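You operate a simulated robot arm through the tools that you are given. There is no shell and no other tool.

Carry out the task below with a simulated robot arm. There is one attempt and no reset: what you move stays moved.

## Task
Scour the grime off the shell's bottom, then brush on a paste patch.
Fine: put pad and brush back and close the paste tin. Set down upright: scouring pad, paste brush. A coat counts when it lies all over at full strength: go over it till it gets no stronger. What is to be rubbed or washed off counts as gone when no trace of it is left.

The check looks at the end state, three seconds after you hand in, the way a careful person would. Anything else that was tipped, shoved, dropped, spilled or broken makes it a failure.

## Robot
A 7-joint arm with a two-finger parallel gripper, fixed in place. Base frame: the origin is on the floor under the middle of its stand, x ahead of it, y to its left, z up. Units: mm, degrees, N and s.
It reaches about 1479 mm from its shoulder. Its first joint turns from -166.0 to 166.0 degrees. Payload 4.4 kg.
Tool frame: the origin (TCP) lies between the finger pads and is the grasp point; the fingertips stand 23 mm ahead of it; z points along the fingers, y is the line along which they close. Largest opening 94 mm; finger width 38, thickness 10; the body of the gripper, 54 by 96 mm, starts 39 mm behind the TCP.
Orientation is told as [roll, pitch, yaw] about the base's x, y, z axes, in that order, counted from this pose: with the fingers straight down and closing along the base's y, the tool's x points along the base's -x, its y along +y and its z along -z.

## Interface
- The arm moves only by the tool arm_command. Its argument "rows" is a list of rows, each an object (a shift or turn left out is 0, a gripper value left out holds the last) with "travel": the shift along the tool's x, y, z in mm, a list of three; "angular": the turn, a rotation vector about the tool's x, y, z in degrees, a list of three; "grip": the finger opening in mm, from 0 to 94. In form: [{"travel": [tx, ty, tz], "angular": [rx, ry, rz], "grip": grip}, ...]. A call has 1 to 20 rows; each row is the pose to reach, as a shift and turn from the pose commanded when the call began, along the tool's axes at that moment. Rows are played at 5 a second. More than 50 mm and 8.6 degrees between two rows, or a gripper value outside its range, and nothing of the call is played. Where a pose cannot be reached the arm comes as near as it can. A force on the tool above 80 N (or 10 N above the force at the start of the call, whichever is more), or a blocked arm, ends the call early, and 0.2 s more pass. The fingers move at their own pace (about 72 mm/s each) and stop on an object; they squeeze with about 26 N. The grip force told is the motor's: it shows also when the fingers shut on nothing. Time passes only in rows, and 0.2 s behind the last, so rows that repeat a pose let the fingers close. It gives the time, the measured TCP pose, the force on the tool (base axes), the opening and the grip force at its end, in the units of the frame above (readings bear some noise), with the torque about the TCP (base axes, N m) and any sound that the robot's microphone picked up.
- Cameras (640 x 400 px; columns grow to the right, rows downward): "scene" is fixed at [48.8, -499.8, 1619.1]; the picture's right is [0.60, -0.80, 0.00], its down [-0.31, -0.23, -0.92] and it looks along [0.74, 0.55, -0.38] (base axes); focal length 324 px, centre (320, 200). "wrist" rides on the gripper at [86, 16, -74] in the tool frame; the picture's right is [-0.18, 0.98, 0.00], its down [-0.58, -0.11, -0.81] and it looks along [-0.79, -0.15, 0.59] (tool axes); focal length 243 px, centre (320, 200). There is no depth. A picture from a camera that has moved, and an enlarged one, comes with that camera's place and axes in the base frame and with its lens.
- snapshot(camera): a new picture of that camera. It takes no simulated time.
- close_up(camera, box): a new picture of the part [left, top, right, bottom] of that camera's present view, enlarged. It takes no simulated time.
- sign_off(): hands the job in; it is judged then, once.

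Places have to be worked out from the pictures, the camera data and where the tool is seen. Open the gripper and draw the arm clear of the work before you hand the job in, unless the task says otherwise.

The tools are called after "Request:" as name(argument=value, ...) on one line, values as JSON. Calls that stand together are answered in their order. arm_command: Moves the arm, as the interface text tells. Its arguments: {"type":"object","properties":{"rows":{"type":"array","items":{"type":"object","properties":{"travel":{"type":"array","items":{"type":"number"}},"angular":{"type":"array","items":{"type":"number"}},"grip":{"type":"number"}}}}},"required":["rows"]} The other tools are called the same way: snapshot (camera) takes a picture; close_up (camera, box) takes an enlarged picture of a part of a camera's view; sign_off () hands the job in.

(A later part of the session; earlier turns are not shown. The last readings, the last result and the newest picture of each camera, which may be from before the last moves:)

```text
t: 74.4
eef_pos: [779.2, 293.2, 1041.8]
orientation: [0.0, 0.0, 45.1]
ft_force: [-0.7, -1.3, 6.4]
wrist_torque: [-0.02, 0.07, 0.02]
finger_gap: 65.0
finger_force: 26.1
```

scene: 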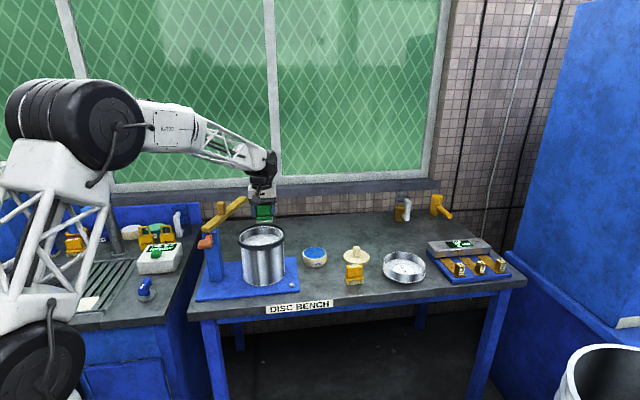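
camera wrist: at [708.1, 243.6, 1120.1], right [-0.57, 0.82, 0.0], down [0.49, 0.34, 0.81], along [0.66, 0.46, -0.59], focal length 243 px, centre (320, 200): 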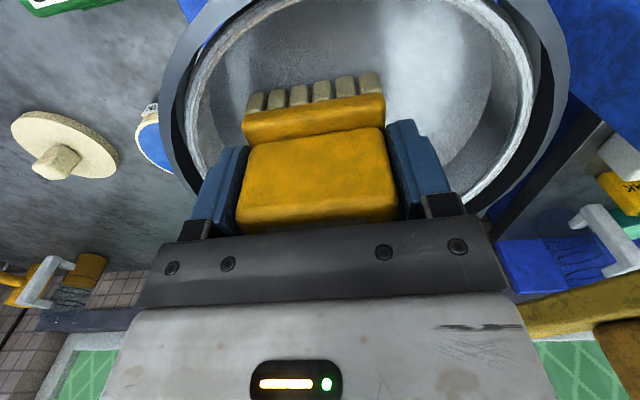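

Contact at 6 N exactly where expected. I make a first set of brush strokes over the former grime area, then look.

Request:
arm_command(rows=[{"travel": [0, 6, 0.2]}, {"travel": [0, 14, 0.2]}, {"travel": [0, 6, 0.2]}, {"travel": [0, -6, 0.2]}, {"travel": [0, 0, 0.2]}, {"travel": [-6, 0, 0.3]}, {"travel": [-6, 10, 0.3]}, {"travel": [-6, -6, 0.3]}, {"travel": [-12, -6, 0.3]}, {"travel": [-12, 10, 0.3]}, {"travel": [-6, 0, 0.3]}, {"travel": [0, 0, 0.3]}])

Request:
snapshot(camera="wrist")

Request:
close_up(camera="scene", box=[220, 180, 320, 260])

```text
t: 77.0
eef_pos: [779.9, 292.0, 1041.9]
orientation: [0.0, 0.1, 45.2]
ft_force: [3.5, 6.1, 17.6]
wrist_torque: [0.23, -0.13, -0.02]
finger_gap: 65.3
finger_force: 25.3
```

```text
taken
camera wrist: at [708.4, 242.9, 1116.0], right [-0.57, 0.82, 0.0], down [0.49, 0.34, 0.81], along [0.66, 0.46, -0.59], focal length 243 px, centre (320, 200)
```

wrist: 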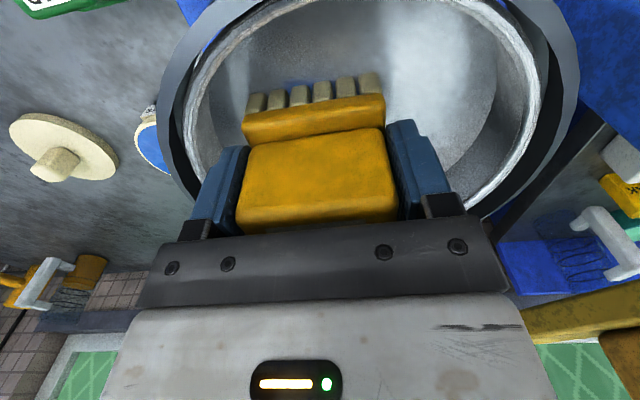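

```text
5.00 times, centred on (270, 220) of scene
camera zoom: at [48.8, -499.8, 1619.1], right [0.6, -0.8, 0.0], down [-0.31, -0.23, -0.92], along [0.74, 0.55, -0.38], focal length 1619 px, centre (570, 100)
```

zoom: 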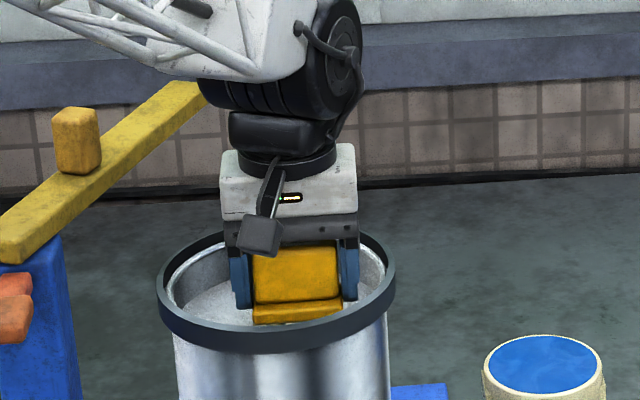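

Blue shows between the bristles, so paste is transferring. I lift out and look at the patch.

Request:
arm_command(rows=[{"travel": [0, 0, -30]}, {"travel": [0, 0, -60]}, {"travel": [0, 0, -92]}, {"travel": [0, 0, -92]}])

Request:
snapshot(camera="wrist")

Request:
close_up(camera="wrist", box=[220, 0, 460, 150])

Request:
close_up(camera="scene", box=[235, 215, 295, 255])

```text
t: 78.0
eef_pos: [779.3, 293.0, 1132.6]
orientation: [0.0, 0.0, 45.1]
ft_force: [-0.3, -0.5, -1.8]
wrist_torque: [-0.02, 0.02, -0.01]
finger_gap: 65.3
finger_force: 25.9
```

```text
taken
camera wrist: at [708.0, 243.0, 1207.8], right [-0.57, 0.82, 0.0], down [0.49, 0.34, 0.81], along [0.66, 0.46, -0.59], focal length 243 px, centre (320, 200)
```

wrist: 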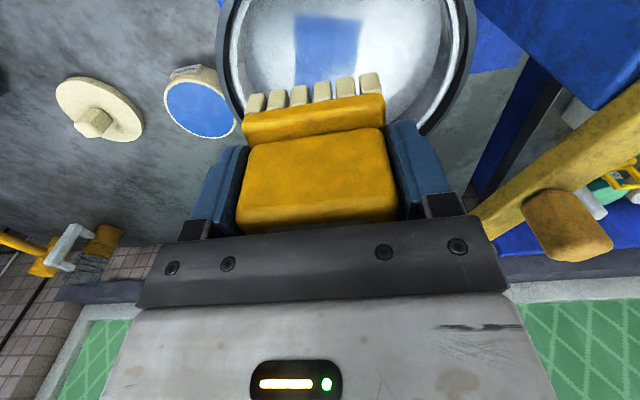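

```text
2.67 times, centred on (340, 75) of wrist
camera zoom: at [708.0, 243.0, 1207.8], right [-0.57, 0.82, 0.0], down [0.49, 0.34, 0.81], along [0.66, 0.46, -0.59], focal length 647 px, centre (267, 533)
```

zoom: 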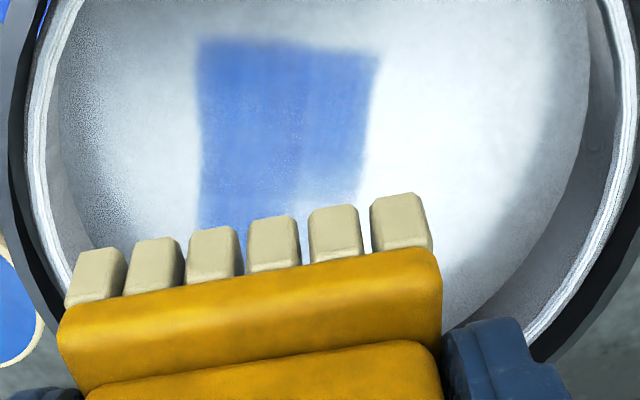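

```text
10.00 times, centred on (265, 235) of scene
camera zoom: at [48.8, -499.8, 1619.1], right [0.6, -0.8, 0.0], down [-0.31, -0.23, -0.92], along [0.74, 0.55, -0.38], focal length 3239 px, centre (870, -150)
```

zoom: 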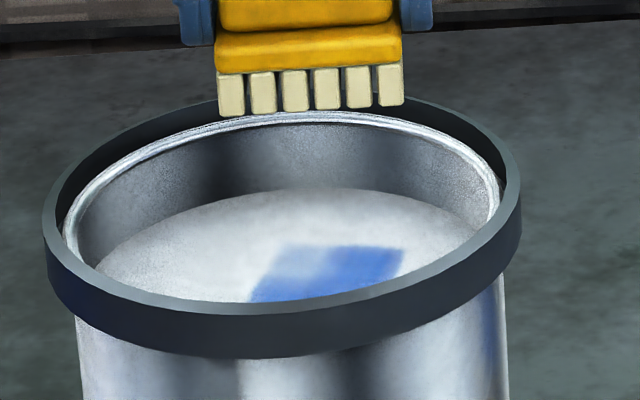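

The paste shows as a defined, slightly rotated square patch (~50 mm) over the former grime spot, still weaker towards the back-left. I go down again and brush systematically over the whole patch.

Request:
arm_command(rows=[{"travel": [0, 0, 40]}, {"travel": [0, 0, 75]}, {"travel": [0, 0, 89]}, {"travel": [0, 0, 91.5]}, {"travel": [0, 0, 91.5]}])

```text
t: 79.2
eef_pos: [779.9, 292.5, 1040.8]
orientation: [0.0, -0.1, 45.2]
ft_force: [0.2, 0.2, 0.6]
wrist_torque: [0.03, -0.04, -0.03]
finger_gap: 65.1
finger_force: 25.6
```

Barely touching; I add 0.6 mm and run the raster of strokes.

Request:
arm_command(rows=[{"travel": [0, 0, 0.6]}, {"travel": [0, 10, 0.6]}, {"travel": [0, 20, 0.6]}, {"travel": [-8, 20, 0.7]}, {"travel": [-8, 6, 0.7]}, {"travel": [-8, -8, 0.7]}, {"travel": [-16, -8, 0.7]}, {"travel": [-16, 6, 0.8]}, {"travel": [-16, 20, 0.8]}, {"travel": [-22, 20, 0.8]}, {"travel": [-22, 6, 0.8]}, {"travel": [-22, -6, 0.9]}, {"travel": [-14, -6, 0.9]}, {"travel": [-14, 8, 0.9]}, {"travel": [-6, 8, 1.0]}, {"travel": [-6, -6, 1.0]}, {"travel": [2, -6, 1.0]}, {"travel": [2, 8, 1.0]}, {"travel": [0, 0, 1.1]}, {"travel": [0, 0, 1.1]}])

Request:
snapshot(camera="wrist")

```text
t: 83.4
eef_pos: [780.6, 293.8, 1039.4]
orientation: [0.0, 0.0, 45.2]
ft_force: [-5.5, 1.7, 13.3]
wrist_torque: [0.05, 0.2, 0.04]
finger_gap: 65.4
finger_force: 25.9
```

```text
taken
camera wrist: at [708.2, 242.9, 1114.9], right [-0.57, 0.82, 0.0], down [0.49, 0.34, 0.81], along [0.66, 0.46, -0.59], focal length 243 px, centre (320, 200)
```

wrist: 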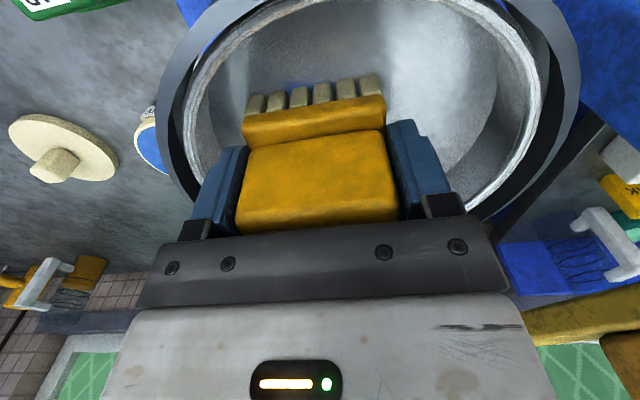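

Good steady contact (13 N). I run the raster a second time, adding the front part, before inspecting.

Request:
arm_command(rows=[{"travel": [6, 0, 0]}, {"travel": [8, 8, 0]}, {"travel": [8, -4, 0]}, {"travel": [8, 12, 0.1]}, {"travel": [2, 12, 0.1]}, {"travel": [2, -6, 0.1]}, {"travel": [-4, -6, 0.1]}, {"travel": [-4, 14, 0.2]}, {"travel": [-10, 14, 0.2]}, {"travel": [-10, -6, 0.2]}, {"travel": [-16, -6, 0.3]}, {"travel": [-16, 14, 0.3]}, {"travel": [-22, 14, 0.3]}, {"travel": [-22, -6, 0.4]}, {"travel": [-18, 8, 0.4]}, {"travel": [-12, -4, 0.4]}, {"travel": [-12, 12, 0.5]}, {"travel": [-6, 4, 0.5]}, {"travel": [0, 0, 0.5]}, {"travel": [0, 0, 0.5]}])

```text
t: 87.6
eef_pos: [780.3, 294.2, 1040.8]
orientation: [0.0, 0.0, 45.2]
ft_force: [-0.2, -0.1, -0.9]
wrist_torque: [-0.01, -0.01, 0.04]
finger_gap: 65.1
finger_force: 26.7
```

Contact was lost near the end (handle creeping in the grip). I lift and inspect the patch.

Request:
arm_command(rows=[{"travel": [0, 0, -30]}, {"travel": [0, 0, -60]}, {"travel": [0, 0, -93]}, {"travel": [0, 0, -93]}])

Request:
close_up(camera="wrist", box=[220, 0, 460, 150])

Request:
close_up(camera="scene", box=[235, 215, 295, 255])

```text
t: 88.6
eef_pos: [780.2, 292.4, 1132.9]
orientation: [-0.1, 0.0, 45.2]
ft_force: [0.0, -0.3, -1.1]
wrist_torque: [-0.04, 0.0, -0.03]
finger_gap: 65.3
finger_force: 26.0
```

```text
2.67 times, centred on (340, 75) of wrist
camera zoom: at [708.3, 242.5, 1207.6], right [-0.57, 0.82, 0.0], down [0.49, 0.34, 0.81], along [0.66, 0.46, -0.59], focal length 647 px, centre (267, 533)
```

zoom: 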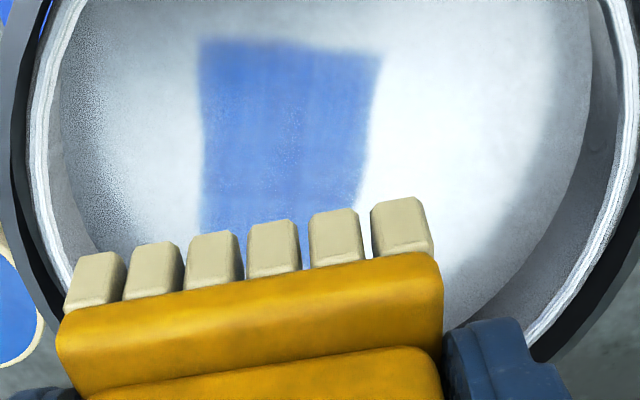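

```text
10.00 times, centred on (265, 235) of scene
camera zoom: at [48.8, -499.8, 1619.1], right [0.6, -0.8, 0.0], down [-0.31, -0.23, -0.92], along [0.74, 0.55, -0.38], focal length 3239 px, centre (870, -150)
```

zoom: 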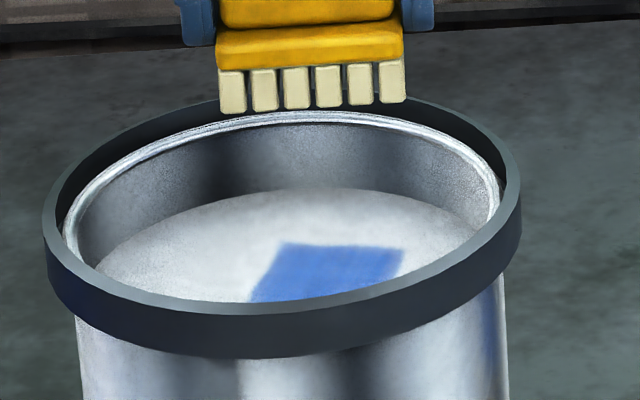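

The patch is now much more even. To reach full strength I reload the brush: back over the tin first.

Request:
arm_command(rows=[{"travel": [-17, -38, 0]}, {"travel": [-34, -76, 0]}, {"travel": [-52, -114, 0]}, {"travel": [-69, -152, 0]}, {"travel": [-86.3, -190.7, 0]}, {"travel": [-86.3, -190.7, 45]}, {"travel": [-86.3, -190.7, 90]}, {"travel": [-86.3, -190.7, 135]}, {"travel": [-86.3, -190.7, 175]}, {"travel": [-86.3, -190.7, 193]}, {"travel": [-86.3, -190.7, 193]}])

Request:
close_up(camera="scene", box=[295, 225, 345, 265])

Request:
close_up(camera="wrist", box=[200, 0, 440, 150])

```text
t: 91.0
eef_pos: [976.8, 219.5, 939.4]
orientation: [-0.1, 0.0, 45.2]
ft_force: [0.2, -0.2, -0.6]
wrist_torque: [-0.02, -0.02, -0.02]
finger_gap: 65.3
finger_force: 25.7
```

```text
10.00 times, centred on (320, 245) of scene
camera zoom: at [48.8, -499.8, 1619.1], right [0.6, -0.8, 0.0], down [-0.31, -0.23, -0.92], along [0.74, 0.55, -0.38], focal length 3239 px, centre (320, -250)
```

zoom: 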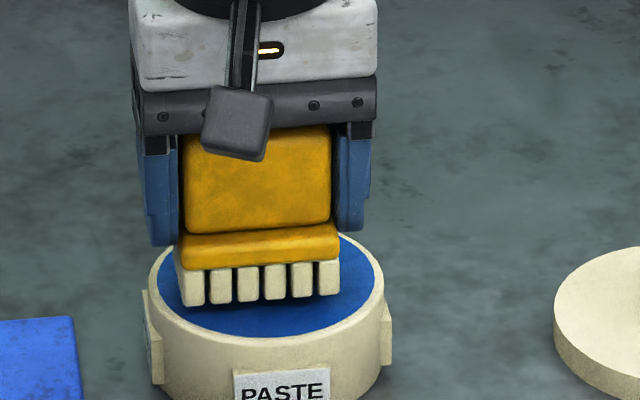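

```text
2.67 times, centred on (320, 75) of wrist
camera zoom: at [903.8, 170.0, 1014.4], right [-0.57, 0.82, 0.0], down [0.49, 0.34, 0.81], along [0.66, 0.46, -0.59], focal length 647 px, centre (320, 533)
```

zoom: 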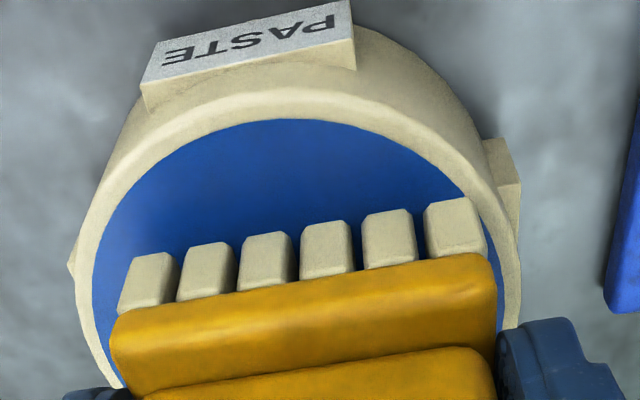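

Aligned over the tin. I lower the last few millimetres.

Request:
arm_command(rows=[{"travel": [0, 0, 3]}, {"travel": [0, 0, 6]}, {"travel": [0, 0, 7.5]}, {"travel": [0, 0, 7.5]}])

```text
t: 92.0
eef_pos: [976.2, 219.9, 932.0]
orientation: [0.1, 0.0, 45.2]
ft_force: [-0.3, 0.3, -0.7]
wrist_torque: [0.03, -0.02, 0.04]
finger_gap: 65.4
finger_force: 26.4
```

Not yet; 1.2 mm more.

Request:
arm_command(rows=[{"travel": [0, 0, 0.6]}, {"travel": [0, 0, 1.2]}, {"travel": [0, 0, 1.2]}])

```text
t: 92.8
eef_pos: [977.2, 220.7, 931.0]
orientation: [0.0, -0.1, 45.2]
ft_force: [-1.7, -0.9, 8.7]
wrist_torque: [-0.07, 0.18, 0.0]
finger_gap: 65.4
finger_force: 26.3
```

Contact 9 N. I wiggle to load, lift and carry the brush back over the shell.

Request:
arm_command(rows=[{"travel": [0, 3, 0.2]}, {"travel": [0, -3, 0.2]}, {"travel": [3, -3, 0.2]}, {"travel": [3, 3, 0.2]}, {"travel": [-2, 3, 0.2]}, {"travel": [-2, -3, 0.2]}, {"travel": [0, 0, 0.2]}, {"travel": [0, 0, -10]}, {"travel": [0, 0, -50]}, {"travel": [0, 0, -95]}, {"travel": [0, 0, -140]}, {"travel": [0, 0, -180]}, {"travel": [0, 0, -201.7]}, {"travel": [17, 38, -201.7]}, {"travel": [34, 76, -201.7]}, {"travel": [52, 114, -201.7]}, {"travel": [69, 152, -201.7]}, {"travel": [86.3, 190.7, -201.7]}, {"travel": [86.3, 190.7, -201.7]}])

Request:
close_up(camera="scene", box=[220, 180, 360, 270])

```text
t: 96.8
eef_pos: [779.3, 292.8, 1132.1]
orientation: [0.0, 0.0, 45.2]
ft_force: [0.1, -0.1, -1.0]
wrist_torque: [-0.03, 0.02, 0.02]
finger_gap: 65.1
finger_force: 26.1
```

```text
4.44 times, centred on (290, 225) of scene
camera zoom: at [48.8, -499.8, 1619.1], right [0.6, -0.8, 0.0], down [-0.31, -0.23, -0.92], along [0.74, 0.55, -0.38], focal length 1439 px, centre (453, 89)
```

zoom: 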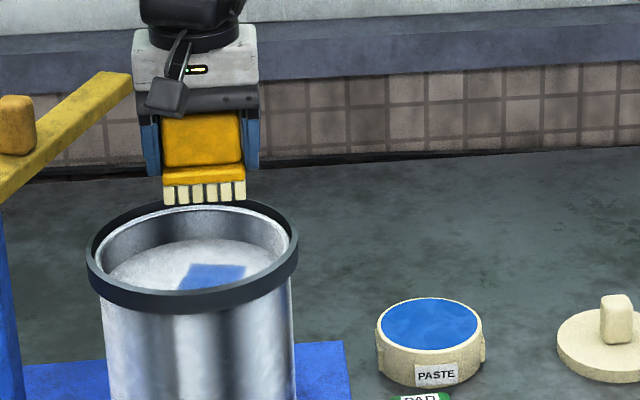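

Now down to the shell floor again (contact expected after about 93.5 mm).

Request:
arm_command(rows=[{"travel": [0, 0, 40]}, {"travel": [0, 0, 75]}, {"travel": [0, 0, 90]}, {"travel": [0, 0, 93]}, {"travel": [0, 0, 93.6]}, {"travel": [0, 0, 93.6]}])

```text
t: 98.2
eef_pos: [780.4, 293.4, 1038.4]
orientation: [0.0, -0.1, 45.2]
ft_force: [-0.3, -0.3, -1.1]
wrist_torque: [-0.01, -0.01, -0.05]
finger_gap: 65.1
finger_force: 26.3
```

Not in contact yet; 0.8 mm further.

Request:
arm_command(rows=[{"travel": [0, 0, 0.4]}, {"travel": [0, 0, 0.8]}, {"travel": [0, 0, 0.8]}])

```text
t: 99.0
eef_pos: [780.4, 292.7, 1038.4]
orientation: [0.0, 0.1, 45.2]
ft_force: [-1.7, -0.4, 8.5]
wrist_torque: [0.01, 0.05, 0.02]
finger_gap: 65.6
finger_force: 25.9
```

Contact 8.5 N. I brush the full raster over the patch with the freshly loaded brush.

Request:
arm_command(rows=[{"travel": [0, 8, 0.3]}, {"travel": [0, 16, 0.3]}, {"travel": [-8, 16, 0.4]}, {"travel": [-8, 4, 0.4]}, {"travel": [-8, -8, 0.4]}, {"travel": [-16, -8, 0.5]}, {"travel": [-16, 6, 0.5]}, {"travel": [-16, 18, 0.6]}, {"travel": [-22, 18, 0.6]}, {"travel": [-22, 6, 0.6]}, {"travel": [-22, -6, 0.7]}, {"travel": [-14, -6, 0.7]}, {"travel": [-14, 8, 0.8]}, {"travel": [-6, 8, 0.8]}, {"travel": [-6, -6, 0.9]}, {"travel": [2, -6, 0.9]}, {"travel": [2, 8, 1.0]}, {"travel": [8, 8, 1.0]}, {"travel": [8, -4, 1.1]}, {"travel": [0, 0, 1.1]}])

```text
t: 103.2
eef_pos: [779.4, 292.9, 1037.8]
orientation: [0.1, 0.1, 45.3]
ft_force: [-1.8, -5.1, 15.6]
wrist_torque: [-0.23, 0.09, -0.01]
finger_gap: 65.3
finger_force: 26.2
```

Still 15 N. One more raster in the other direction.

Request:
arm_command(rows=[{"travel": [8, 0, 0]}, {"travel": [8, 12, 0]}, {"travel": [8, -4, 0.1]}, {"travel": [2, -6, 0.1]}, {"travel": [2, 14, 0.2]}, {"travel": [-4, 14, 0.2]}, {"travel": [-4, -6, 0.3]}, {"travel": [-10, -6, 0.3]}, {"travel": [-10, 16, 0.4]}, {"travel": [-16, 16, 0.4]}, {"travel": [-16, -6, 0.5]}, {"travel": [-22, -6, 0.5]}, {"travel": [-22, 16, 0.6]}, {"travel": [-18, 4, 0.6]}, {"travel": [-14, 14, 0.6]}, {"travel": [-14, -4, 0.7]}, {"travel": [-8, 6, 0.7]}, {"travel": [0, 0, 0.7]}, {"travel": [0, 0, 0.7]}])

```text
t: 107.2
eef_pos: [780.6, 293.0, 1036.9]
orientation: [0.0, 0.0, 45.2]
ft_force: [-0.7, 4.3, 9.1]
wrist_torque: [0.18, -0.04, -0.04]
finger_gap: 65.3
finger_force: 25.6
```

Contact held throughout. I lift and compare the patch's strength.

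Request:
arm_command(rows=[{"travel": [0, 0, -30]}, {"travel": [0, 0, -65]}, {"travel": [0, 0, -96.2]}, {"travel": [0, 0, -96.2]}])

Request:
close_up(camera="wrist", box=[220, 0, 460, 150])

Request:
close_up(camera="scene", box=[235, 215, 295, 255])

```text
t: 108.2
eef_pos: [778.7, 291.5, 1133.0]
orientation: [0.0, 0.0, 45.2]
ft_force: [0.5, 0.2, -1.6]
wrist_torque: [0.02, 0.0, -0.05]
finger_gap: 65.6
finger_force: 25.7
```

```text
2.67 times, centred on (340, 75) of wrist
camera zoom: at [707.5, 243.1, 1207.7], right [-0.57, 0.82, 0.0], down [0.49, 0.34, 0.81], along [0.66, 0.46, -0.59], focal length 647 px, centre (267, 533)
```

zoom: 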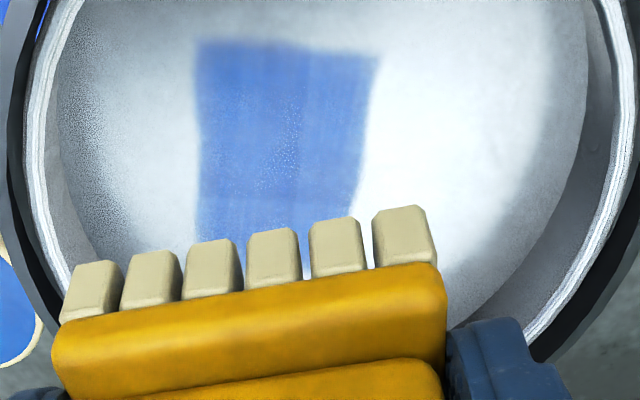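

```text
10.00 times, centred on (265, 235) of scene
camera zoom: at [48.8, -499.8, 1619.1], right [0.6, -0.8, 0.0], down [-0.31, -0.23, -0.92], along [0.74, 0.55, -0.38], focal length 3239 px, centre (870, -150)
```

zoom: 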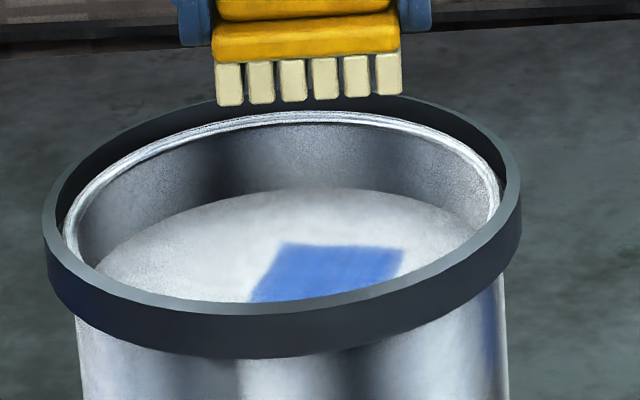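

The patch looks even. I move aside to get an unobstructed view of the whole patch with the wrist camera.

Request:
arm_command(rows=[{"travel": [15, -36, 0]}, {"travel": [30, -72, 0]}, {"travel": [45, -108, 0]}, {"travel": [45, -130, 0]}, {"travel": [45, -130, 0]}])

Request:
snapshot(camera="wrist")

Request:
close_up(camera="wrist", box=[400, 30, 560, 130])

```text
t: 109.4
eef_pos: [841.4, 170.4, 1131.9]
orientation: [-0.1, 0.0, 45.3]
ft_force: [1.1, 0.2, -1.3]
wrist_torque: [-0.03, -0.01, -0.01]
finger_gap: 65.3
finger_force: 25.8
```

```text
taken
camera wrist: at [769.9, 120.0, 1207.3], right [-0.57, 0.82, 0.0], down [0.49, 0.34, 0.81], along [0.66, 0.46, -0.59], focal length 243 px, centre (320, 200)
```

wrist: 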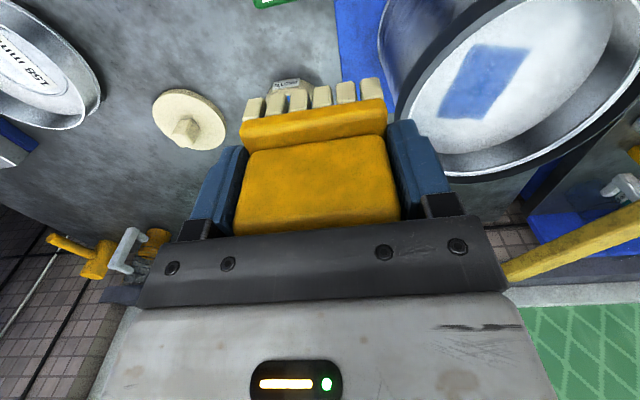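

```text
4.00 times, centred on (480, 80) of wrist
camera zoom: at [769.9, 120.0, 1207.3], right [-0.57, 0.82, 0.0], down [0.49, 0.34, 0.81], along [0.66, 0.46, -0.59], focal length 970 px, centre (-320, 680)
```

zoom: 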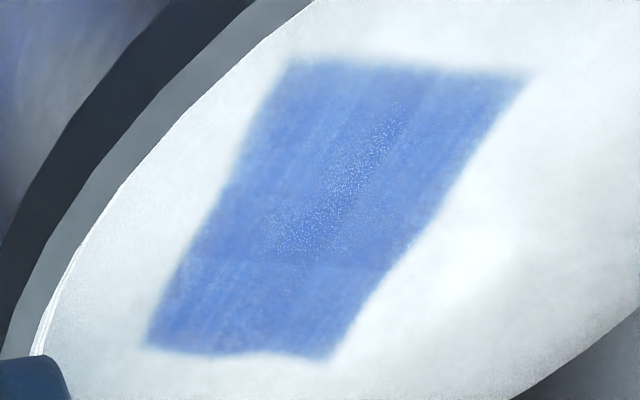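

The patch (≈49×65 mm) is fully outlined and fairly uniform, with slight streaks. To be sure it is at full strength I reload once more and repeat with slightly wider strokes.

Request:
arm_command(rows=[{"travel": [-33, -15, 0]}, {"travel": [-66, -30, 0]}, {"travel": [-99, -46, 0]}, {"travel": [-131.3, -60.7, 0]}, {"travel": [-131.3, -60.7, 45]}, {"travel": [-131.3, -60.7, 90]}, {"travel": [-131.3, -60.7, 135]}, {"travel": [-131.3, -60.7, 175]}, {"travel": [-131.3, -60.7, 198]}, {"travel": [-131.3, -60.7, 202]}, {"travel": [-131.3, -60.7, 202]}])

Request:
close_up(camera="scene", box=[295, 225, 345, 265])

```text
t: 111.8
eef_pos: [974.4, 221.3, 930.9]
orientation: [-0.1, 0.1, 45.2]
ft_force: [-0.6, -0.6, -0.4]
wrist_torque: [0.0, -0.03, -0.03]
finger_gap: 65.3
finger_force: 25.5
```

```text
10.00 times, centred on (320, 245) of scene
camera zoom: at [48.8, -499.8, 1619.1], right [0.6, -0.8, 0.0], down [-0.31, -0.23, -0.92], along [0.74, 0.55, -0.38], focal length 3239 px, centre (320, -250)
```

zoom: 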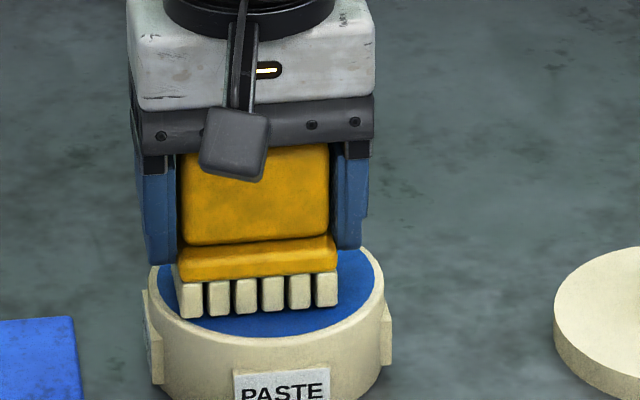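

About 1.5 mm to go; I step down.

Request:
arm_command(rows=[{"travel": [0, 0, 0.8]}, {"travel": [0, 0, 1.6]}, {"travel": [0, 0, 1.6]}])

```text
t: 112.6
eef_pos: [976.0, 221.5, 928.5]
orientation: [0.0, -0.1, 45.2]
ft_force: [0.9, -0.6, -0.9]
wrist_torque: [0.01, 0.01, -0.02]
finger_gap: 65.4
finger_force: 26.3
```

Not touching yet; 1 mm more.

Request:
arm_command(rows=[{"travel": [0, 0, 0.5]}, {"travel": [0, 0, 1]}, {"travel": [0, 0, 1]}])

```text
t: 113.4
eef_pos: [976.3, 220.9, 928.4]
orientation: [0.0, 0.0, 45.2]
ft_force: [-2.4, 0.1, 7.0]
wrist_torque: [0.04, 0.08, 0.0]
finger_gap: 65.3
finger_force: 26.1
```

Contact 7 N. I load the brush again, lift and carry it to the shell, stopping just above the floor.

Request:
arm_command(rows=[{"travel": [0, 3, 0.2]}, {"travel": [0, -3, 0.2]}, {"travel": [3, -3, 0.2]}, {"travel": [3, 3, 0.2]}, {"travel": [-2, 3, 0.2]}, {"travel": [-2, -3, 0.2]}, {"travel": [0, 0, 0.2]}, {"travel": [0, 0, -10]}, {"travel": [0, 0, -50]}, {"travel": [0, 0, -95]}, {"travel": [0, 0, -140]}, {"travel": [0, 0, -180]}, {"travel": [0, 0, -204.6]}, {"travel": [17, 38, -204.6]}, {"travel": [34, 76, -204.6]}, {"travel": [52, 114, -204.6]}, {"travel": [69, 152, -204.6]}, {"travel": [86.3, 190.7, -204.6]}, {"travel": [86.3, 190.7, -204.6]}])

Request:
arm_command(rows=[{"travel": [0, 0, 40]}, {"travel": [0, 0, 75]}, {"travel": [0, 0, 90]}, {"travel": [0, 0, 95]}, {"travel": [0, 0, 95.5]}, {"travel": [0, 0, 95.5]}])

```text
t: 117.4
eef_pos: [780.0, 292.5, 1133.1]
orientation: [0.0, 0.1, 45.2]
ft_force: [0.8, -0.4, -0.1]
wrist_torque: [-0.04, 0.0, 0.02]
finger_gap: 65.3
finger_force: 26.4
```

```text
t: 118.8
eef_pos: [778.7, 294.3, 1036.9]
orientation: [0.0, 0.0, 45.2]
ft_force: [0.1, 0.1, -1.3]
wrist_torque: [0.02, 0.0, -0.02]
finger_gap: 65.4
finger_force: 26.0
```

Just above the floor; 1.2 mm further to make contact.

Request:
arm_command(rows=[{"travel": [0, 0, 0.6]}, {"travel": [0, 0, 1.2]}, {"travel": [0, 0, 1.2]}])

```text
t: 119.6
eef_pos: [779.7, 293.8, 1035.9]
orientation: [-0.1, 0.0, 45.2]
ft_force: [-2.4, 0.1, 5.4]
wrist_torque: [-0.01, 0.03, -0.02]
finger_gap: 65.2
finger_force: 26.3
```

5 N contact. I brush a wider raster over the patch.

Request:
arm_command(rows=[{"travel": [0, 8, 0.3]}, {"travel": [0, 18, 0.3]}, {"travel": [-10, 18, 0.4]}, {"travel": [-10, 4, 0.4]}, {"travel": [-10, -8, 0.4]}, {"travel": [-20, -6, 0.5]}, {"travel": [-20, 8, 0.5]}, {"travel": [-20, 22, 0.6]}, {"travel": [-28, 22, 0.6]}, {"travel": [-28, 8, 0.6]}, {"travel": [-28, -4, 0.7]}, {"travel": [-24, 10, 0.7]}, {"travel": [-16, 18, 0.8]}, {"travel": [-16, 0, 0.8]}, {"travel": [-8, -6, 0.9]}, {"travel": [-8, 12, 0.9]}, {"travel": [2, 12, 1.0]}, {"travel": [2, -6, 1.0]}, {"travel": [9, -2, 1.1]}, {"travel": [9, 10, 1.1]}])

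Request:
arm_command(rows=[{"travel": [-4, -14, 0]}, {"travel": [-8, 4, 0.1]}, {"travel": [-14, 4, 0.1]}, {"travel": [-14, -14, 0.1]}, {"travel": [-20, -14, 0.1]}, {"travel": [-20, 6, 0.2]}, {"travel": [-27, 8, 0.2]}, {"travel": [-27, -14, 0.3]}, {"travel": [-33, -12, 0.3]}, {"travel": [-33, 10, 0.4]}, {"travel": [-37, 10, 0.4]}, {"travel": [-37, -8, 0.5]}, {"travel": [-30, 4, 0.5]}, {"travel": [-24, -8, 0.5]}, {"travel": [-18, 4, 0.5]}, {"travel": [-12, -10, 0.6]}, {"travel": [-9, -10, 0.6]}, {"travel": [-9, -10, 0.6]}])

```text
t: 123.8
eef_pos: [766.3, 293.6, 1034.9]
orientation: [0.0, 0.0, 45.2]
ft_force: [4.7, -6.0, 23.3]
wrist_torque: [-0.22, -0.13, 0.01]
finger_gap: 65.3
finger_force: 25.8
```

```text
t: 127.6
eef_pos: [780.0, 293.2, 1035.4]
orientation: [0.0, 0.0, 45.2]
ft_force: [3.1, 4.1, 18.0]
wrist_torque: [0.13, -0.02, 0.0]
finger_gap: 65.1
finger_force: 25.9
```

Firm contact throughout. I lift out and go to the same viewing pose to compare the strength.

Request:
arm_command(rows=[{"travel": [0, 0, -30]}, {"travel": [0, 0, -65]}, {"travel": [0, 0, -98.4]}, {"travel": [15, -36, -98.4]}, {"travel": [30, -72, -98.4]}, {"travel": [45, -108, -98.4]}, {"travel": [45, -130, -98.4]}, {"travel": [45, -130, -98.4]}])

Request:
close_up(camera="wrist", box=[400, 30, 560, 130])

Request:
close_up(camera="scene", box=[235, 215, 295, 255])

Request:
snapshot(camera="wrist")

```text
t: 129.4
eef_pos: [841.8, 168.8, 1132.9]
orientation: [0.1, 0.0, 45.2]
ft_force: [0.2, 0.4, -1.2]
wrist_torque: [0.0, -0.02, -0.01]
finger_gap: 65.5
finger_force: 25.2
```

```text
4.00 times, centred on (480, 80) of wrist
camera zoom: at [769.4, 118.6, 1208.1], right [-0.57, 0.82, 0.0], down [0.49, 0.34, 0.81], along [0.66, 0.46, -0.59], focal length 970 px, centre (-320, 680)
```

zoom: 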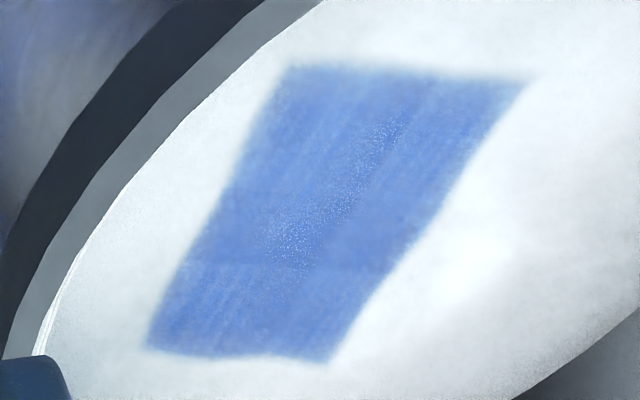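

```text
10.00 times, centred on (265, 235) of scene
camera zoom: at [48.8, -499.8, 1619.1], right [0.6, -0.8, 0.0], down [-0.31, -0.23, -0.92], along [0.74, 0.55, -0.38], focal length 3239 px, centre (870, -150)
```

zoom: 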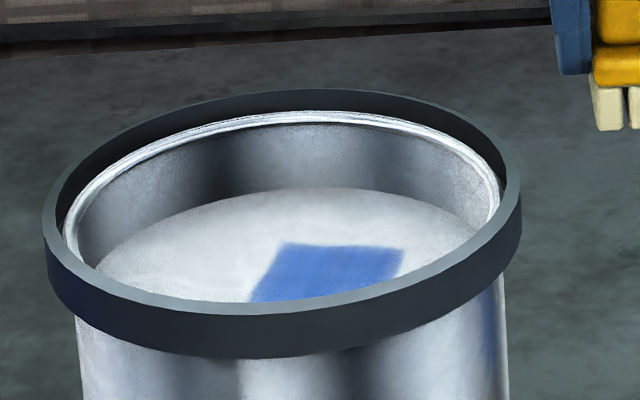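

```text
taken
camera wrist: at [769.4, 118.6, 1208.1], right [-0.57, 0.82, 0.0], down [0.49, 0.34, 0.81], along [0.66, 0.46, -0.59], focal length 243 px, centre (320, 200)
```

wrist: 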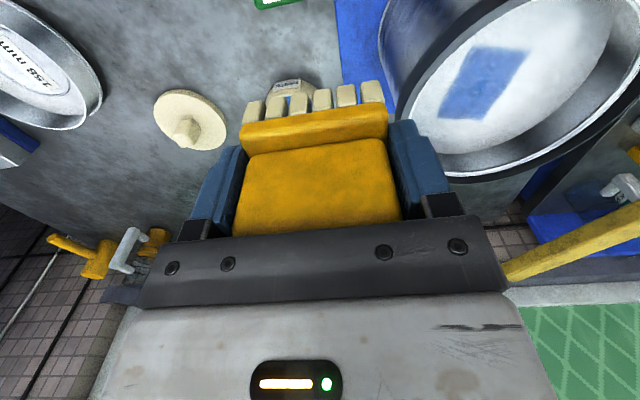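

The patch has not changed any further — uniform, sharp-edged, no stronger than before. I carry the brush back over its home position and lower to near the bench.

Request:
arm_command(rows=[{"travel": [6, -49, 0]}, {"travel": [12, -98, 0]}, {"travel": [18, -147, 0]}, {"travel": [23.5, -195.8, 0]}, {"travel": [23.5, -195.8, 45]}, {"travel": [23.5, -195.8, 90]}, {"travel": [23.5, -195.8, 135]}, {"travel": [23.5, -195.8, 180]}, {"travel": [23.5, -195.8, 220]}, {"travel": [23.5, -195.8, 238]}, {"travel": [23.5, -195.8, 238]}])

Request:
close_up(camera="scene", box=[320, 220, 400, 300])

Request:
snapshot(camera="wrist")

```text
t: 131.8
eef_pos: [962.9, 15.5, 893.7]
orientation: [-0.1, 0.0, 45.3]
ft_force: [-0.1, -0.6, -1.1]
wrist_torque: [0.0, 0.02, -0.03]
finger_gap: 65.5
finger_force: 25.7
```

```text
5.00 times, centred on (360, 260) of scene
camera zoom: at [48.8, -499.8, 1619.1], right [0.6, -0.8, 0.0], down [-0.31, -0.23, -0.92], along [0.74, 0.55, -0.38], focal length 1619 px, centre (120, -100)
```

zoom: 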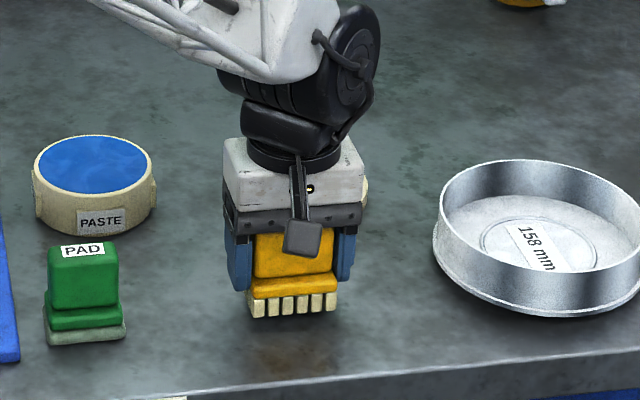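

```text
taken
camera wrist: at [890.9, -34.5, 969.2], right [-0.57, 0.82, 0.0], down [0.49, 0.34, 0.81], along [0.66, 0.46, -0.59], focal length 243 px, centre (320, 200)
```

wrist: 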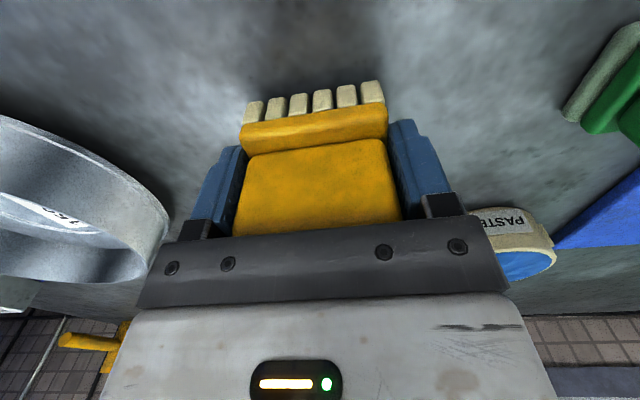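

The brush hangs a few mm above the bench at its old spot. I lower the rest slowly.

Request:
arm_command(rows=[{"travel": [0, 0, 3]}, {"travel": [0, 0, 5]}, {"travel": [0, 0, 5.5]}, {"travel": [0, 0, 5.5]}])

```text
t: 132.8
eef_pos: [963.5, 15.5, 888.1]
orientation: [0.0, 0.0, 45.2]
ft_force: [0.0, -0.2, -0.9]
wrist_torque: [0.0, 0.0, 0.02]
finger_gap: 65.3
finger_force: 25.8
```

No contact yet; 1.2 mm more.

Request:
arm_command(rows=[{"travel": [0, 0, 0.6]}, {"travel": [0, 0, 1.2]}, {"travel": [0, 0, 1.2]}])

```text
t: 133.6
eef_pos: [962.8, 14.8, 887.9]
orientation: [0.1, -0.1, 45.1]
ft_force: [-0.4, 0.2, -1.9]
wrist_torque: [0.03, -0.01, -0.02]
finger_gap: 65.4
finger_force: 26.4
```

Still hanging (−1.9 N); another 0.8 mm.

Request:
arm_command(rows=[{"travel": [0, 0, 0.4]}, {"travel": [0, 0, 0.8]}, {"travel": [0, 0, 0.8]}])

```text
t: 134.4
eef_pos: [962.6, 16.0, 886.6]
orientation: [0.0, -0.1, 45.2]
ft_force: [-0.2, 0.2, -1.3]
wrist_torque: [-0.01, 0.04, -0.02]
finger_gap: 65.4
finger_force: 25.6
```

Contact should be within a millimetre; 0.8 mm more.

Request:
arm_command(rows=[{"travel": [0, 0, 0.4]}, {"travel": [0, 0, 0.8]}, {"travel": [0, 0, 0.8]}])

```text
t: 135.2
eef_pos: [962.7, 14.7, 886.6]
orientation: [0.0, 0.0, 45.2]
ft_force: [-0.6, 0.2, 1.1]
wrist_torque: [0.07, -0.03, 0.04]
finger_gap: 65.1
finger_force: 26.0
```

Touching now (+1.1 N). I seat it with 0.4 mm more.

Request:
arm_command(rows=[{"travel": [0, 0, 0.4]}, {"travel": [0, 0, 0.4]}])

```text
t: 135.8
eef_pos: [962.2, 15.3, 886.3]
orientation: [0.0, 0.0, 45.2]
ft_force: [-1.2, 1.4, 7.6]
wrist_torque: [0.07, 0.08, 0.0]
finger_gap: 65.4
finger_force: 26.2
```

Seated (7.6 N). I open the fingers and rise straight up.

Request:
arm_command(rows=[{"grip": 80}, {"grip": 94}, {"grip": 94}, {"grip": 94}, {"travel": [0, 0, -20], "grip": 94}, {"travel": [0, 0, -60], "grip": 94}, {"travel": [0, 0, -100], "grip": 94}, {"travel": [0, 0, -140], "grip": 94}, {"travel": [0, 0, -140], "grip": 94}])

Request:
snapshot(camera="wrist")

Request:
close_up(camera="scene", box=[280, 220, 400, 300])

```text
t: 137.8
eef_pos: [964.0, 15.7, 1026.3]
orientation: [0.0, 0.1, 45.2]
ft_force: [0.8, -0.4, -0.4]
wrist_torque: [0.01, 0.01, 0.03]
finger_gap: 93.9
finger_force: 0.1
```

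```text
taken
camera wrist: at [891.7, -35.3, 1100.6], right [-0.57, 0.82, 0.0], down [0.49, 0.34, 0.81], along [0.66, 0.46, -0.59], focal length 243 px, centre (320, 200)
```

wrist: 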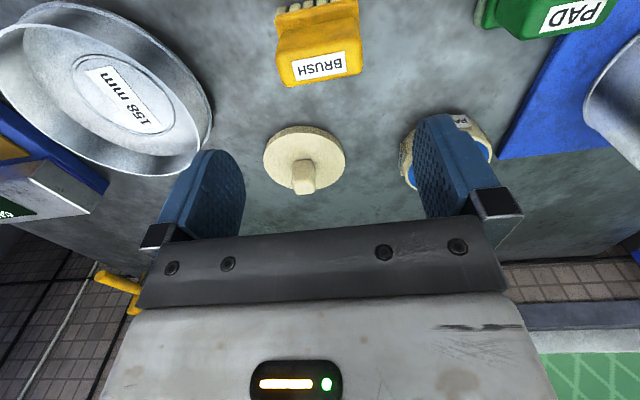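

```text
5.00 times, centred on (340, 260) of scene
camera zoom: at [48.8, -499.8, 1619.1], right [0.6, -0.8, 0.0], down [-0.31, -0.23, -0.92], along [0.74, 0.55, -0.38], focal length 1619 px, centre (220, -100)
```

zoom: 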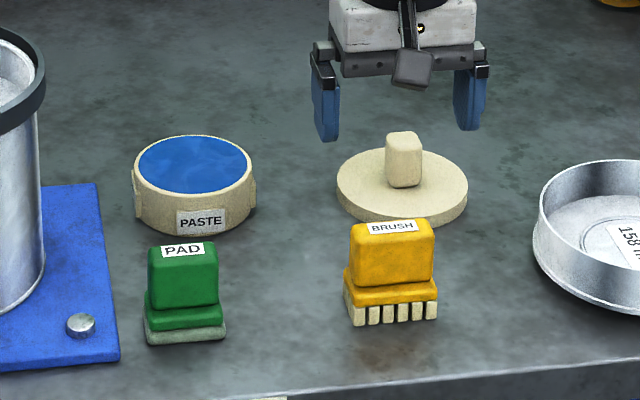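

Brush stands upright at its place. Next the lid: I move over its estimated position (≈(1095,78)) and look.

Request:
arm_command(rows=[{"travel": [-34, -12, 0]}, {"travel": [-69, -24, 0]}, {"travel": [-103, -37, 0]}, {"travel": [-137, -49, 0]}, {"travel": [-137, -49, 0]}])

Request:
snapshot(camera="wrist")

Request:
close_up(camera="wrist", box=[220, 0, 420, 125])

```text
t: 139.0
eef_pos: [1094.4, 79.7, 1026.3]
orientation: [0.0, 0.0, 45.2]
ft_force: [0.4, 0.2, -0.3]
wrist_torque: [-0.04, -0.03, 0.0]
finger_gap: 94.2
finger_force: 0.0
```

```text
taken
camera wrist: at [1022.2, 28.8, 1101.0], right [-0.57, 0.82, 0.0], down [0.49, 0.34, 0.81], along [0.66, 0.46, -0.59], focal length 243 px, centre (320, 200)
```

wrist: 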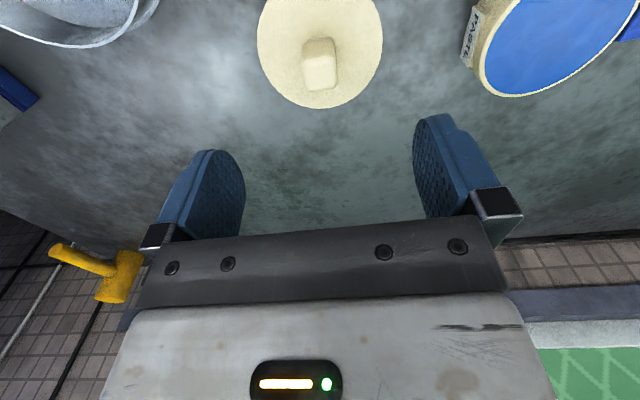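

```text
3.20 times, centred on (320, 62) of wrist
camera zoom: at [1022.2, 28.8, 1101.0], right [-0.57, 0.82, 0.0], down [0.49, 0.34, 0.81], along [0.66, 0.46, -0.59], focal length 776 px, centre (320, 640)
```

zoom: 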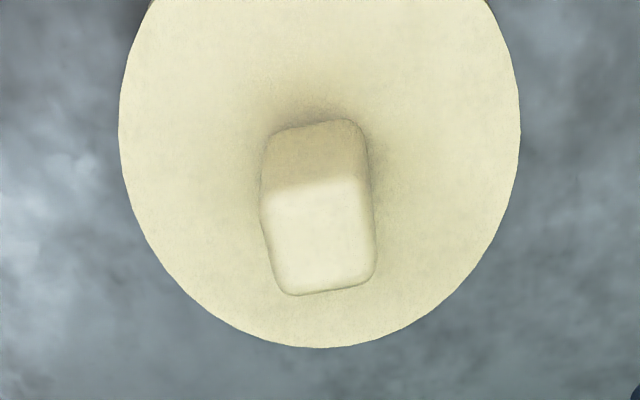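

The lid's knob is aligned sideways; it sits about 15 mm farther back than the TCP, top at z≈894. I shift and descend part-way to verify.

Request:
arm_command(rows=[{"travel": [-15, 0, 0]}, {"travel": [-15, 0, 45]}, {"travel": [-15, 0, 85]}, {"travel": [-15, 0, 105]}, {"travel": [-15, 0, 105]}])

Request:
snapshot(camera="wrist")

Request:
close_up(camera="scene", box=[320, 210, 420, 290])

```text
t: 140.2
eef_pos: [1105.1, 88.9, 921.1]
orientation: [0.1, 0.0, 45.1]
ft_force: [-0.1, -0.4, 0.8]
wrist_torque: [0.02, -0.01, 0.0]
finger_gap: 94.4
finger_force: 0.1
```

```text
taken
camera wrist: at [1032.7, 38.6, 996.2], right [-0.57, 0.82, 0.0], down [0.49, 0.34, 0.81], along [0.66, 0.46, -0.59], focal length 243 px, centre (320, 200)
```

wrist: 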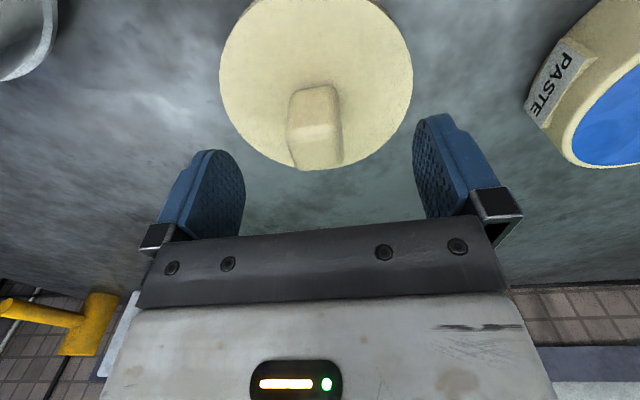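

```text
5.00 times, centred on (370, 250) of scene
camera zoom: at [48.8, -499.8, 1619.1], right [0.6, -0.8, 0.0], down [-0.31, -0.23, -0.92], along [0.74, 0.55, -0.38], focal length 1619 px, centre (70, -50)
```

zoom: 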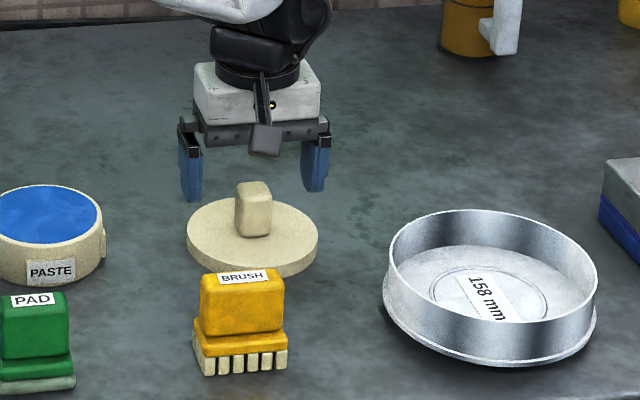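

Knob top centre lines up with the TCP. I descend the remaining 37 mm.

Request:
arm_command(rows=[{"travel": [0, 0, 15]}, {"travel": [0, 0, 28]}, {"travel": [0, 0, 34]}, {"travel": [0, 0, 36]}, {"travel": [0, 0, 36]}])

Request:
snapshot(camera="wrist")

Request:
close_up(camera="scene", box=[320, 210, 420, 290])

```text
t: 141.4
eef_pos: [1105.0, 88.8, 885.9]
orientation: [0.0, 0.0, 45.2]
ft_force: [-0.7, 0.4, 6.4]
wrist_torque: [0.12, 0.11, 0.0]
finger_gap: 93.9
finger_force: 0.0
```

```text
taken
camera wrist: at [1033.4, 38.9, 960.7], right [-0.57, 0.82, 0.0], down [0.49, 0.34, 0.81], along [0.66, 0.46, -0.59], focal length 243 px, centre (320, 200)
```

wrist: 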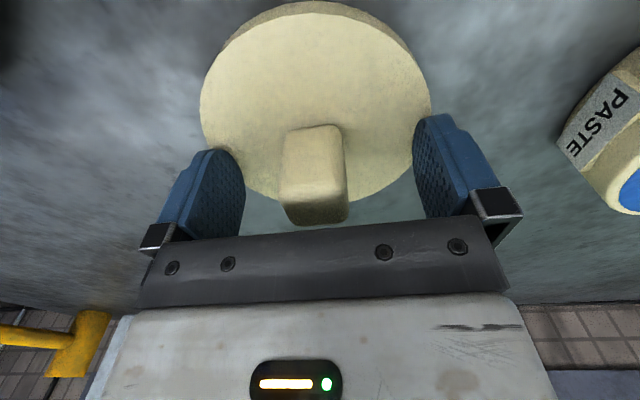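

```text
5.00 times, centred on (370, 250) of scene
camera zoom: at [48.8, -499.8, 1619.1], right [0.6, -0.8, 0.0], down [-0.31, -0.23, -0.92], along [0.74, 0.55, -0.38], focal length 1619 px, centre (70, -50)
```

zoom: 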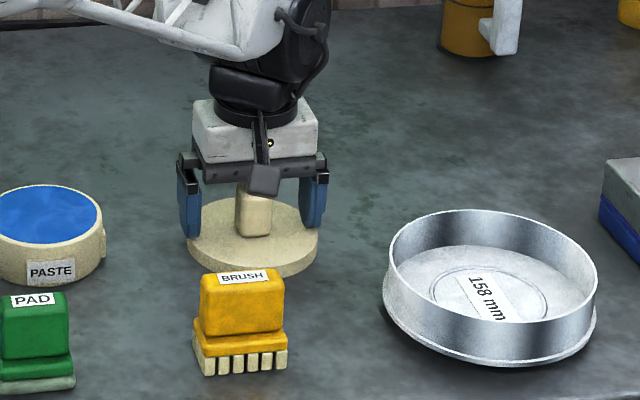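

The fingertips just touched the lid's disc (6 N). I raise 3 mm and close on the knob.

Request:
arm_command(rows=[{"travel": [0, 0, -3]}, {"travel": [0, 0, -3]}, {"travel": [0, 0, -3], "grip": 50}, {"travel": [0, 0, -3], "grip": 30}, {"travel": [0, 0, -3], "grip": 10}, {"travel": [0, 0, -3], "grip": 10}, {"travel": [0, 0, -3], "grip": 10}])

Request:
snapshot(camera="wrist")

```text
t: 143.0
eef_pos: [1103.8, 89.8, 888.4]
orientation: [0.0, 0.0, 45.3]
ft_force: [-1.2, 0.1, 0.2]
wrist_torque: [0.0, -0.04, 0.03]
finger_gap: 27.7
finger_force: 26.0
```

```text
taken
camera wrist: at [1033.1, 38.7, 962.8], right [-0.57, 0.82, 0.0], down [0.49, 0.34, 0.81], along [0.66, 0.46, -0.59], focal length 243 px, centre (320, 200)
```

wrist: 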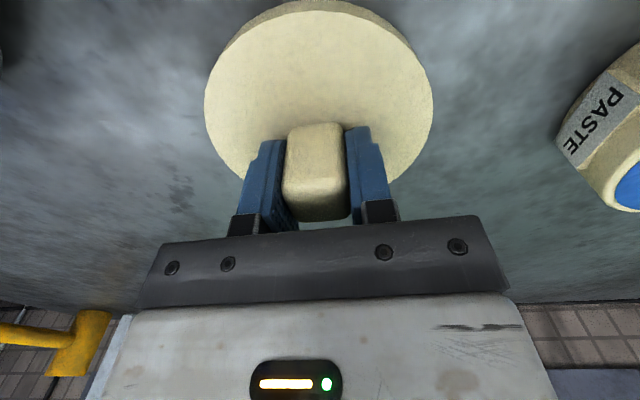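

The knob is gripped (27.7 mm). I lift the lid and carry it over the tin.

Request:
arm_command(rows=[{"travel": [0, 0, -15]}, {"travel": [0, 0, -55]}, {"travel": [0, 0, -95]}, {"travel": [0, 0, -120]}, {"travel": [-1, 45, -120]}, {"travel": [-1, 90, -120]}, {"travel": [-2, 136, -120]}, {"travel": [-2.8, 182, -120]}, {"travel": [-2.8, 182, -120]}])

Request:
snapshot(camera="wrist")

Request:
close_up(camera="scene", box=[270, 190, 370, 270])

```text
t: 145.0
eef_pos: [977.3, 219.8, 1008.5]
orientation: [-0.1, 0.0, 45.2]
ft_force: [-0.2, -0.1, -0.2]
wrist_torque: [0.01, 0.01, 0.01]
finger_gap: 27.4
finger_force: 26.3
```

```text
taken
camera wrist: at [905.1, 169.2, 1082.7], right [-0.57, 0.82, 0.0], down [0.49, 0.34, 0.81], along [0.66, 0.46, -0.59], focal length 243 px, centre (320, 200)
```

wrist: 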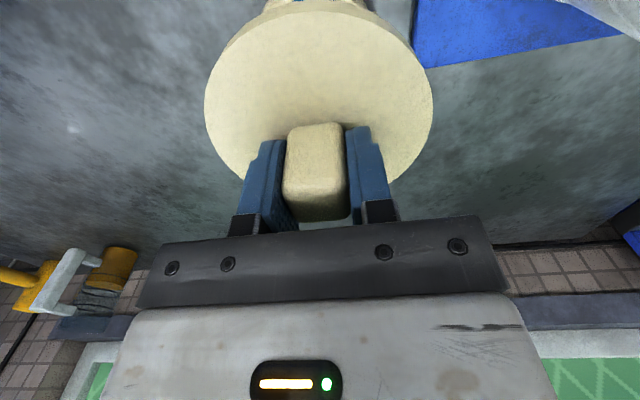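

```text
5.00 times, centred on (320, 230) of scene
camera zoom: at [48.8, -499.8, 1619.1], right [0.6, -0.8, 0.0], down [-0.31, -0.23, -0.92], along [0.74, 0.55, -0.38], focal length 1619 px, centre (320, 50)
```

zoom: 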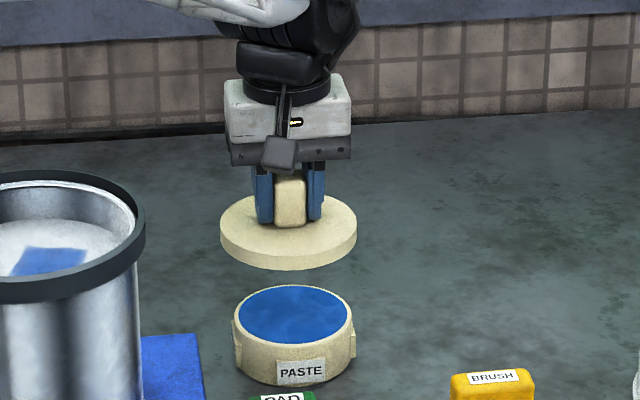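

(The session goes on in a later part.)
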